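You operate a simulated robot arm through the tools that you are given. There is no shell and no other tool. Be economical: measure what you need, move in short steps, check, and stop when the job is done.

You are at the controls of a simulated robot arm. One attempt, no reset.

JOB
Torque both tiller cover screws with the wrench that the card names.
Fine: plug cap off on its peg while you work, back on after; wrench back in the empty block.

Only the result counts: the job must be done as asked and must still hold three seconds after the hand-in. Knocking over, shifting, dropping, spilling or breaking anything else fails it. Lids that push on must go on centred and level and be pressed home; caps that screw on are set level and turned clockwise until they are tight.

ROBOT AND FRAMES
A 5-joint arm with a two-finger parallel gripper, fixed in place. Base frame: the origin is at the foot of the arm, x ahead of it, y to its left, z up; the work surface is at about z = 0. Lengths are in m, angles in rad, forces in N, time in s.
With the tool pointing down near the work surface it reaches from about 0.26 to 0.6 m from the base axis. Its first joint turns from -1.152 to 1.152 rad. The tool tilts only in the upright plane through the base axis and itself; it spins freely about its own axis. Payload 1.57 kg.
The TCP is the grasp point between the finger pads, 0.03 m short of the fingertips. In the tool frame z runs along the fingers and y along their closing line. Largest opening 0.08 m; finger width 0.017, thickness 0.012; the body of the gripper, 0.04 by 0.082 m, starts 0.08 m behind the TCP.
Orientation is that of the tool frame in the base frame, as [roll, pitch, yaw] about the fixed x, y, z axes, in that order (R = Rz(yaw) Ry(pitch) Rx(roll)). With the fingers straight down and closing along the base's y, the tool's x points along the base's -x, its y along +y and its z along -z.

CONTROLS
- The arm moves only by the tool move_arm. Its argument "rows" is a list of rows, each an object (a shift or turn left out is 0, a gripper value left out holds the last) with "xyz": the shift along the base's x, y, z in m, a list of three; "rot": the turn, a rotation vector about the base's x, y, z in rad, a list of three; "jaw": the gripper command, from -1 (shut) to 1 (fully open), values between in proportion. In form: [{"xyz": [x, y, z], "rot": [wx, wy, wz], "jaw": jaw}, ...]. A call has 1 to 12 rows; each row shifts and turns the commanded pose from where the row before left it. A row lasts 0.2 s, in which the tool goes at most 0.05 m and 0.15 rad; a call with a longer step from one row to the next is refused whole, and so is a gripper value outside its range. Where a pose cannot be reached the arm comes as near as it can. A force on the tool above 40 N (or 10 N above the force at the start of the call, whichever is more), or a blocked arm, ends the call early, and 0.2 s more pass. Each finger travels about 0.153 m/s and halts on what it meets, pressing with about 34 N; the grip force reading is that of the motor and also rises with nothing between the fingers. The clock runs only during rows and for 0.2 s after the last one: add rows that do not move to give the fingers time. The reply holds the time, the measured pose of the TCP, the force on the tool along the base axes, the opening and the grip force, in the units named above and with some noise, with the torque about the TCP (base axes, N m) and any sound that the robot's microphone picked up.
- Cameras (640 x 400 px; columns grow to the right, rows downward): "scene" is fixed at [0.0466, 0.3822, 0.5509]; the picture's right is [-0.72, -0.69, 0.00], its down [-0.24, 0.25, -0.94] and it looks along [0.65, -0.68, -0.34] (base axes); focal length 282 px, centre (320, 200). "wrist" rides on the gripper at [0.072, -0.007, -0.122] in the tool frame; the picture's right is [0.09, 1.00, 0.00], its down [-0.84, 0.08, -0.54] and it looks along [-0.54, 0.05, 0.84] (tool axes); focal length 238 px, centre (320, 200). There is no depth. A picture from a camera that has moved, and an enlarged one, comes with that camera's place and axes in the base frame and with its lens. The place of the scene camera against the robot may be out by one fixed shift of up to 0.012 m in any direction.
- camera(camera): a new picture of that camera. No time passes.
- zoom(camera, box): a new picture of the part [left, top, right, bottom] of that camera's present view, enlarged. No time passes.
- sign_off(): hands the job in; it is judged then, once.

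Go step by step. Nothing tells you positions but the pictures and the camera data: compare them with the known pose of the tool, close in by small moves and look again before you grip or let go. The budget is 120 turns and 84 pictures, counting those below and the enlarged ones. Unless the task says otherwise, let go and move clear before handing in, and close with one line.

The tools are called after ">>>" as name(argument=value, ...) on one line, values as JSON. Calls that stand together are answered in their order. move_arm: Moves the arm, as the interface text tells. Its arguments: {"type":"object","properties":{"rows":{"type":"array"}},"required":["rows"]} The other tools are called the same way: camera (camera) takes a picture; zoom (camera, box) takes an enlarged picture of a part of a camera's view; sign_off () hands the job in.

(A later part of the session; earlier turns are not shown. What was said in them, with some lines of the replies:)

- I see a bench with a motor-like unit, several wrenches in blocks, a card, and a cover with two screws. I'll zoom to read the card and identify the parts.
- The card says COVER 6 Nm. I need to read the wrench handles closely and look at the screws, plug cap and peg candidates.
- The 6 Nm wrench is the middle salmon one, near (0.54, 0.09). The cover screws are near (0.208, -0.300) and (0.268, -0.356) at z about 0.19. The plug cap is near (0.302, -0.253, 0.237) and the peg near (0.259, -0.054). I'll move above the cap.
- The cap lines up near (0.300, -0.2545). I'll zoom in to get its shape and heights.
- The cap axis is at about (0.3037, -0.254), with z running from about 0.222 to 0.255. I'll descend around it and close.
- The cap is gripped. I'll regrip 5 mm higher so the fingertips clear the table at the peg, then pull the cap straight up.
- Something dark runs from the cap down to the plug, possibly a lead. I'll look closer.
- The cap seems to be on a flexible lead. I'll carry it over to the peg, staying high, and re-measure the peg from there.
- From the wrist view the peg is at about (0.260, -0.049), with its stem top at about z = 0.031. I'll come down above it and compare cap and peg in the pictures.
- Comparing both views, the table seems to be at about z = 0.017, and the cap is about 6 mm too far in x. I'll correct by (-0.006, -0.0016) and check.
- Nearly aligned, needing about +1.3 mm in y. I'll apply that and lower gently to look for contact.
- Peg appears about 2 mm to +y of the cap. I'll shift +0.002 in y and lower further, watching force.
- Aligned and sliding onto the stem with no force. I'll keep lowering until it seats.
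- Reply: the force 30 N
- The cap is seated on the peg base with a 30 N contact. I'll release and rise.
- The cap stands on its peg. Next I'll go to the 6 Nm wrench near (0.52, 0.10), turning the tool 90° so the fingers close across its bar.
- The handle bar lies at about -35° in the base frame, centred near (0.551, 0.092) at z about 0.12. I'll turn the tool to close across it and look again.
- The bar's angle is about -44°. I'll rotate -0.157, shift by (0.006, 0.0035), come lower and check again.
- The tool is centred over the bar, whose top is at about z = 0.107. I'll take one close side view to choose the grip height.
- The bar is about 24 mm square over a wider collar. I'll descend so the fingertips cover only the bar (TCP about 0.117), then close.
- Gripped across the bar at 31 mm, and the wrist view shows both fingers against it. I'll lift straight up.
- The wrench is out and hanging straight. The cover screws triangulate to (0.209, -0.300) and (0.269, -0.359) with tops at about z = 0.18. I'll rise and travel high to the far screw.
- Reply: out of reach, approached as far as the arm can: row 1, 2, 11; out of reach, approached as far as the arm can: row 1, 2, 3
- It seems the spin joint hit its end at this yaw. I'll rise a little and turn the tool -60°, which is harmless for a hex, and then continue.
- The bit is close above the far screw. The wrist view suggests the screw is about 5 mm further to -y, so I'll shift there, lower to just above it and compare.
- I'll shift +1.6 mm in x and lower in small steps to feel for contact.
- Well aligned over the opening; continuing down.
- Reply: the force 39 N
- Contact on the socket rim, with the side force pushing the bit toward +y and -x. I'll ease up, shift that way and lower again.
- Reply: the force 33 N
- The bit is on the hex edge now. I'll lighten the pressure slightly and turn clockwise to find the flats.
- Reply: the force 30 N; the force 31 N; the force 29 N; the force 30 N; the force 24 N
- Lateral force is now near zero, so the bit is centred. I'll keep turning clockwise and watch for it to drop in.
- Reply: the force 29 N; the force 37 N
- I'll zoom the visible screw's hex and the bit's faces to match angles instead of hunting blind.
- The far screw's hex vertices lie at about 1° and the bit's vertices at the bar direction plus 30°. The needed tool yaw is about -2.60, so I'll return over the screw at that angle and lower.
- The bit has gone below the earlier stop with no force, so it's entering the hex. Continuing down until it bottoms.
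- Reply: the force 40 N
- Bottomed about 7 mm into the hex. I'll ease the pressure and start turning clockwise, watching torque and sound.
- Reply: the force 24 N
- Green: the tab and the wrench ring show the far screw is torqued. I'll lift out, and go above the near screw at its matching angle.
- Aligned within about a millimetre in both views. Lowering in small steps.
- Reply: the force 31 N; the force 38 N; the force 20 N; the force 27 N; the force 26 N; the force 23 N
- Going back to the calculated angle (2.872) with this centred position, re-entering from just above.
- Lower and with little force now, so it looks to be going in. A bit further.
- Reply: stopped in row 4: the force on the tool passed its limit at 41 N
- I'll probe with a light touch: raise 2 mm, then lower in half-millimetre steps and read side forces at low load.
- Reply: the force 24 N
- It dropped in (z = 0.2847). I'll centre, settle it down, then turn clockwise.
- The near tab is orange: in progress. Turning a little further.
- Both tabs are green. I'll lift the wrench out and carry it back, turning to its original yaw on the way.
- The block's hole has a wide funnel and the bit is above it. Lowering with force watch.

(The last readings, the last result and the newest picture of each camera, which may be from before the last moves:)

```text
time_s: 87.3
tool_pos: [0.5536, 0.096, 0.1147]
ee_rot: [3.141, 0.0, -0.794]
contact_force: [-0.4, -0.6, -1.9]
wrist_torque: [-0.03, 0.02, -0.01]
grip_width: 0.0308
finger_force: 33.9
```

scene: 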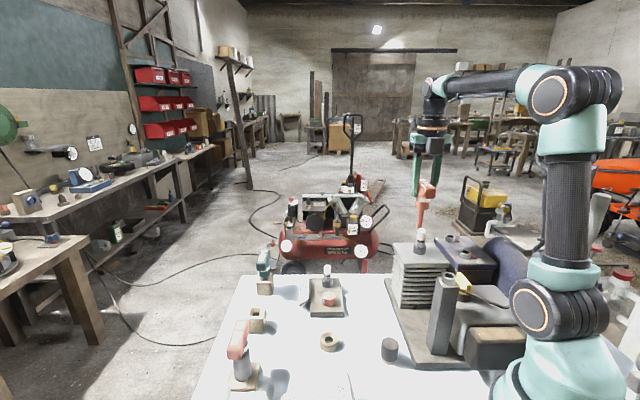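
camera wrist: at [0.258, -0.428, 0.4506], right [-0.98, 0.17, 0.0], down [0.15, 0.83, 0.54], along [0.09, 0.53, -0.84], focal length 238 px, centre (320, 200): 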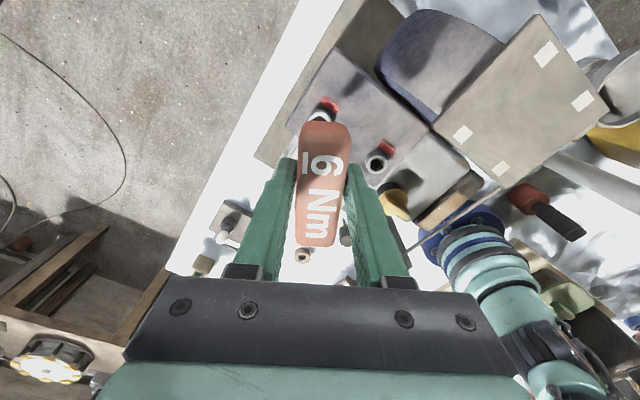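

>>> move_arm(rows=[{"xyz": [0, 0, -0.001]}, {"xyz": [0, 0, -0.001]}, {"xyz": [0, 0, -0.001]}, {}])

```text
time_s: 88.3
tool_pos: [0.5534, 0.0968, 0.1118]
ee_rot: [-3.14, -0.002, -0.792]
contact_force: [-5.9, -0.9, 17.0]
wrist_torque: [0.02, 0.71, 0.0]
grip_width: 0.0308
finger_force: 34.0
```

Bottomed in the block. Releasing and rising.

>>> move_arm(rows=[{"xyz": [0, 0, 0.0015]}, {"jaw": 0.0}, {"jaw": 0.7}, {"jaw": 0.7}, {"xyz": [0, 0, 0.02]}, {"xyz": [0, 0, 0.04]}, {"xyz": [0, 0, 0.045]}, {}])

>>> zoom(camera="scene", box=[205, 230, 405, 390])

```text
time_s: 90.1
tool_pos: [0.5548, 0.0952, 0.2162]
ee_rot: [-3.141, 0.0, -0.794]
contact_force: [-0.1, -0.1, 0.6]
wrist_torque: [0.02, -0.03, 0.01]
grip_width: 0.0681
finger_force: 0.1
```

```text
2.50 times, centred on (305, 310) of scene
camera zoom: at [0.0466, 0.3822, 0.5509], right [-0.72, -0.69, 0.0], down [-0.24, 0.25, -0.94], along [0.65, -0.68, -0.34], focal length 706 px, centre (358, -75)
```

zoom: 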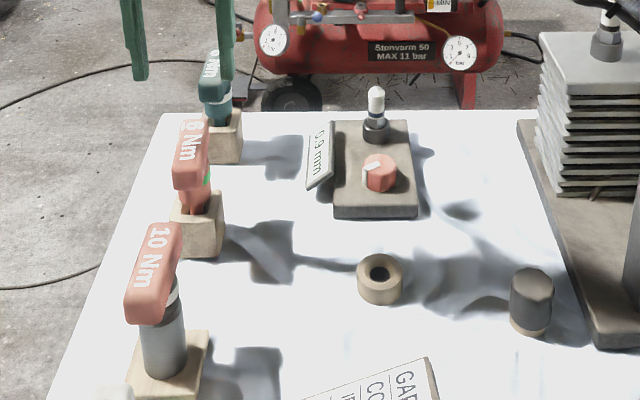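

The wrench is back in its block. Next I'll return to the cap with the tool at the original yaw.

>>> move_arm(rows=[{"xyz": [0, 0, 0.03]}, {"xyz": [-0.0187, -0.0091, 0.0], "rot": [0, 0, -0.1467], "jaw": 1}, {"xyz": [-0.0187, -0.0091, 0], "rot": [0, 0, -0.1467]}, {"xyz": [-0.0187, -0.0091, 0], "rot": [0, 0, -0.1467]}, {"xyz": [-0.0187, -0.0091, 0], "rot": [0, 0, -0.1467]}, {"xyz": [-0.0187, -0.0091, 0], "rot": [0, 0, -0.1467]}, {"xyz": [-0.0187, -0.0091, 0], "rot": [0, 0, -0.1467]}, {"xyz": [-0.0187, -0.0091, 0], "rot": [0, 0, -0.1467]}, {"xyz": [-0.0187, -0.0091, 0], "rot": [0, 0, -0.1467]}, {"xyz": [-0.0187, -0.0091, 0], "rot": [0, 0, -0.1467]}, {}])

>>> move_arm(rows=[{"xyz": [-0.0187, -0.0091, 0], "rot": [0, 0, -0.1467]}, {"xyz": [-0.0187, -0.0091, 0], "rot": [0, 0, -0.1467]}, {"xyz": [-0.0187, -0.0091, 0], "rot": [0, 0, -0.1467]}, {"xyz": [-0.0187, -0.0091, 0], "rot": [0, 0, -0.1467]}, {"xyz": [-0.0187, -0.0091, 0], "rot": [0, 0, -0.1467]}, {"xyz": [-0.0187, -0.0091, 0], "rot": [0, 0, -0.1467]}, {"xyz": [-0.0187, -0.0091, -0.03], "rot": [0, 0, -0.1467]}, {"xyz": [0, 0, -0.04]}, {}, {}])

>>> camera(camera="wrist")

```text
time_s: 92.5
tool_pos: [0.3861, 0.0144, 0.249]
ee_rot: [-3.137, 0.001, -2.118]
contact_force: [-0.4, 0.8, -0.2]
wrist_torque: [0.0, 0.04, 0.04]
grip_width: 0.08
finger_force: 0.1
```

```text
time_s: 94.7
tool_pos: [0.2554, -0.0491, 0.1785]
ee_rot: [-3.14, 0.004, 3.141]
contact_force: [0.8, -0.2, -0.6]
wrist_torque: [0.03, 0.04, 0.02]
grip_width: 0.08
finger_force: 0.0
```

```text
6 pictures are left
camera wrist: at [0.1831, -0.0544, 0.3003], right [-0.09, 1.0, 0.0], down [0.83, 0.08, 0.55], along [0.54, 0.05, -0.84], focal length 238 px, centre (320, 200)
```

wrist: 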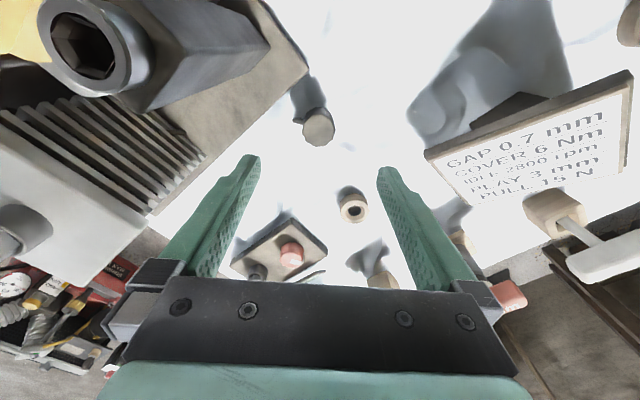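

>>> move_arm(rows=[{"xyz": [0, -0.0013, -0.04]}, {"xyz": [0, 0, -0.045]}, {"xyz": [0, 0, -0.03]}, {"xyz": [0, 0, -0.012]}, {}])

```text
time_s: 95.9
tool_pos: [0.2536, -0.0502, 0.05]
ee_rot: [-3.141, 0.003, 3.14]
contact_force: [0.7, 0.6, -0.2]
wrist_torque: [0.01, -0.05, 0.0]
grip_width: 0.0797
finger_force: 0.0
```

>>> move_arm(rows=[{"xyz": [0.0006, 0, -0.0015]}, {"jaw": 0.1}, {"jaw": -0.3}, {"jaw": -0.6}, {"jaw": -0.6}, {}])

>>> move_arm(rows=[{"xyz": [0, 0, 0.008]}, {"xyz": [0, 0, 0.02]}, {"xyz": [0, 0, 0.04]}, {"xyz": [0, 0, 0.045]}, {"xyz": [0, 0, 0.045]}, {"xyz": [0, 0, 0.045]}, {"xyz": [0, 0, 0.045]}, {"xyz": [0, 0, 0.035]}, {}])

>>> move_arm(rows=[{"xyz": [0.0, -0.02, 0]}, {"xyz": [0.007, -0.035, 0]}, {"xyz": [0.01, -0.035, 0]}, {"xyz": [0.01, -0.035, 0]}, {"xyz": [0.01, -0.035, 0]}, {"xyz": [0.01, -0.0445, 0]}, {}, {}])

```text
time_s: 97.3
tool_pos: [0.255, -0.0504, 0.0485]
ee_rot: [3.141, 0.002, 3.141]
contact_force: [-0.4, -0.3, -0.2]
wrist_torque: [-0.01, -0.05, -0.04]
grip_width: 0.0347
finger_force: 34.0
```

```text
time_s: 99.3
tool_pos: [0.2581, -0.0509, 0.3293]
ee_rot: [-3.14, 0.002, -3.141]
contact_force: [-0.5, 0.4, -0.4]
wrist_torque: [-0.02, 0.0, 0.0]
grip_width: 0.0343
finger_force: 34.1
```

```text
time_s: 101.1
tool_pos: [0.3049, -0.2543, 0.3341]
ee_rot: [-3.138, 0.005, -3.141]
contact_force: [-0.2, 0.4, -1.1]
wrist_torque: [0.04, -0.01, -0.01]
grip_width: 0.0347
finger_force: 33.9
```

>>> move_arm(rows=[{"xyz": [-0.0015, -0.0004, -0.03]}, {"xyz": [0, 0, -0.02]}, {}])

>>> move_arm(rows=[{}])

>>> move_arm(rows=[{}])

>>> zoom(camera="scene", box=[395, 190, 450, 260])

>>> zoom(camera="wrist", box=[270, 90, 370, 215])

```text
time_s: 101.9
tool_pos: [0.3026, -0.2543, 0.2831]
ee_rot: [-3.138, 0.002, -3.141]
contact_force: [0.5, 0.7, 0.2]
wrist_torque: [-0.02, -0.02, 0.03]
grip_width: 0.0348
finger_force: 33.8
```

```text
time_s: 102.3
tool_pos: [0.3035, -0.2558, 0.2812]
ee_rot: [-3.137, 0.002, -3.139]
contact_force: [1.0, -0.2, 0.2]
wrist_torque: [-0.02, 0.02, 0.0]
grip_width: 0.0345
finger_force: 34.2
```

```text
time_s: 102.7
tool_pos: [0.3039, -0.255, 0.283]
ee_rot: [-3.14, 0.005, -3.14]
contact_force: [-0.4, -0.6, 0.0]
wrist_torque: [0.04, 0.01, -0.03]
grip_width: 0.0348
finger_force: 34.3
```

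```text
5.71 times, centred on (422, 225) of scene
camera zoom: at [0.0466, 0.3822, 0.5509], right [-0.72, -0.69, 0.0], down [-0.24, 0.25, -0.94], along [0.65, -0.68, -0.34], focal length 1614 px, centre (-266, 57)
```

zoom: 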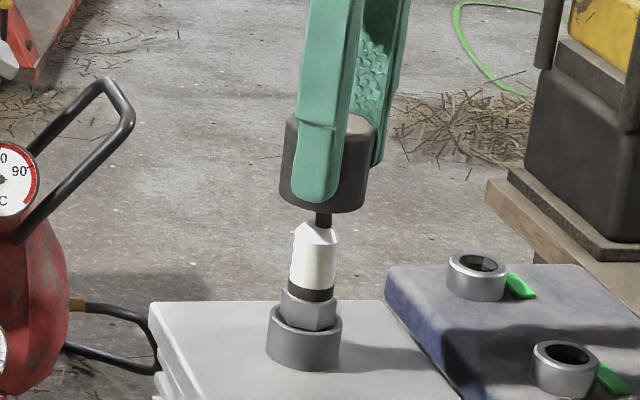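

```text
3.20 times, centred on (320, 152) of wrist
camera zoom: at [0.2315, -0.2607, 0.4049], right [-0.09, 1.0, 0.0], down [0.83, 0.08, 0.54], along [0.54, 0.05, -0.84], focal length 763 px, centre (320, 352)
```

zoom: 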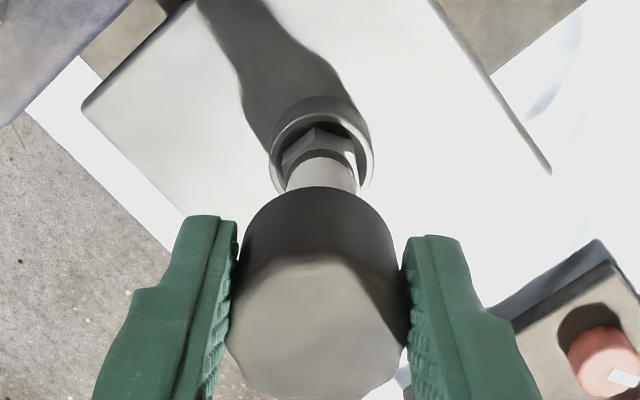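

Cap and plug line up in both views. Lowering gently onto the plug.

>>> move_arm(rows=[{"xyz": [-0.0007, 0.0003, -0.006]}, {"xyz": [0, 0, -0.004]}, {"xyz": [0, 0, -0.003]}, {"xyz": [0, 0, -0.003]}, {"xyz": [0, 0, -0.002]}, {}])

```text
time_s: 104.1
tool_pos: [0.3012, -0.2551, 0.2624]
ee_rot: [-3.139, 0.005, -3.142]
contact_force: [0.2, -0.1, -1.0]
wrist_torque: [0.0, -0.02, 0.03]
grip_width: 0.0346
finger_force: 33.8
```

>>> move_arm(rows=[{"xyz": [0, 0, -0.003]}, {"xyz": [0, 0, -0.003]}, {"xyz": [0, 0, -0.003]}, {"xyz": [0, 0, -0.0015]}, {"xyz": [0, 0, -0.0015]}, {}])

```text
time_s: 105.5
tool_pos: [0.301, -0.2553, 0.2516]
ee_rot: [-3.137, 0.005, 3.141]
contact_force: [0.0, 0.7, 0.8]
wrist_torque: [0.01, 0.03, 0.0]
grip_width: 0.0348
finger_force: 34.4
```

>>> move_arm(rows=[{"xyz": [0, 0, -0.0015]}, {"xyz": [0, 0, -0.0015]}, {"xyz": [0, 0, -0.0015]}, {"xyz": [0, 0, -0.0015]}, {}])

```text
time_s: 106.7
tool_pos: [0.3, -0.2553, 0.2464]
ee_rot: [-3.136, 0.006, 3.141]
contact_force: [0.5, 2.1, 10.0]
wrist_torque: [0.09, -0.09, 0.0]
grip_width: 0.0346
finger_force: 34.0
```

>>> move_arm(rows=[{"xyz": [0, 0, -0.001]}, {"xyz": [0, 0, -0.001]}, {"xyz": [0, 0, -0.001]}, {}])

>>> zoom(camera="scene", box=[395, 205, 450, 260])

```text
time_s: 107.7
tool_pos: [0.3015, -0.2554, 0.2453]
ee_rot: [-3.135, 0.005, -3.141]
contact_force: [-1.1, 0.7, 31.3]
wrist_torque: [0.09, -0.15, 0.02]
grip_width: 0.0347
finger_force: 33.8
```

```text
7.27 times, centred on (422, 232) of scene
camera zoom: at [0.0465, 0.3823, 0.5509], right [-0.72, -0.69, 0.0], down [-0.24, 0.25, -0.94], along [0.65, -0.68, -0.34], focal length 2054 px, centre (-426, -36)
```

zoom: 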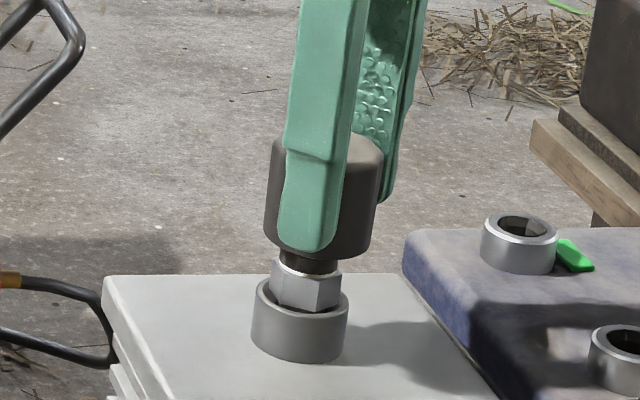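

The cap sits at the same height as originally and takes 31 N. Releasing and moving clear.

>>> move_arm(rows=[{"xyz": [0, 0, 0.0025]}, {"jaw": 0.0}, {"jaw": 0.5}, {"jaw": 0.8}, {"xyz": [0, 0, 0.02]}, {"xyz": [0, 0, 0.04]}, {"xyz": [0, 0, 0.045]}, {}])

>>> zoom(camera="scene", box=[395, 205, 475, 265])

>>> camera(camera="scene")

```text
time_s: 109.5
tool_pos: [0.3026, -0.2551, 0.352]
ee_rot: [-3.139, 0.002, 3.141]
contact_force: [0.6, 0.3, -0.3]
wrist_torque: [0.01, 0.0, -0.04]
grip_width: 0.072
finger_force: 0.0
```

```text
6.67 times, centred on (435, 235) of scene
camera zoom: at [0.0466, 0.3822, 0.5509], right [-0.72, -0.69, 0.0], down [-0.24, 0.25, -0.94], along [0.65, -0.68, -0.34], focal length 1883 px, centre (-447, -33)
```

zoom: 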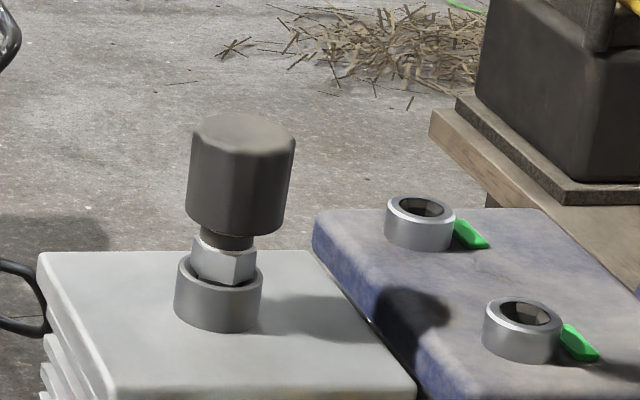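

```text
1 pictures are left
```

scene: 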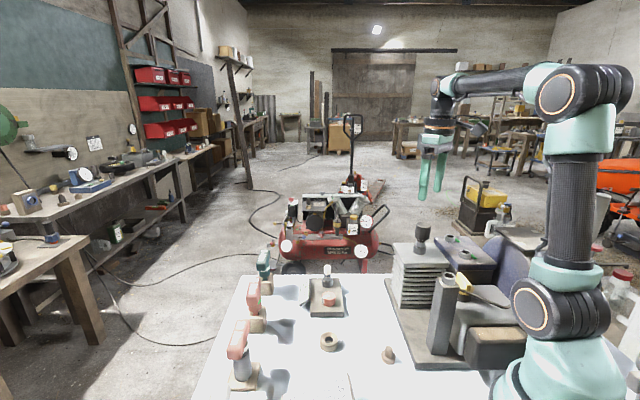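

Everything matches the start layout: the cap is level at its original height, both tabs are green and the wrench is in its block. Handing in.

>>> sign_off()

```text
The job is handed in.
```

I torqued both tiller cover screws with the 6 Nm wrench the card names, and both indicator tabs turned green. The plug cap was on its peg during the work and is now pressed back onto the plug, level and at its original height. The wrench is back in its block.
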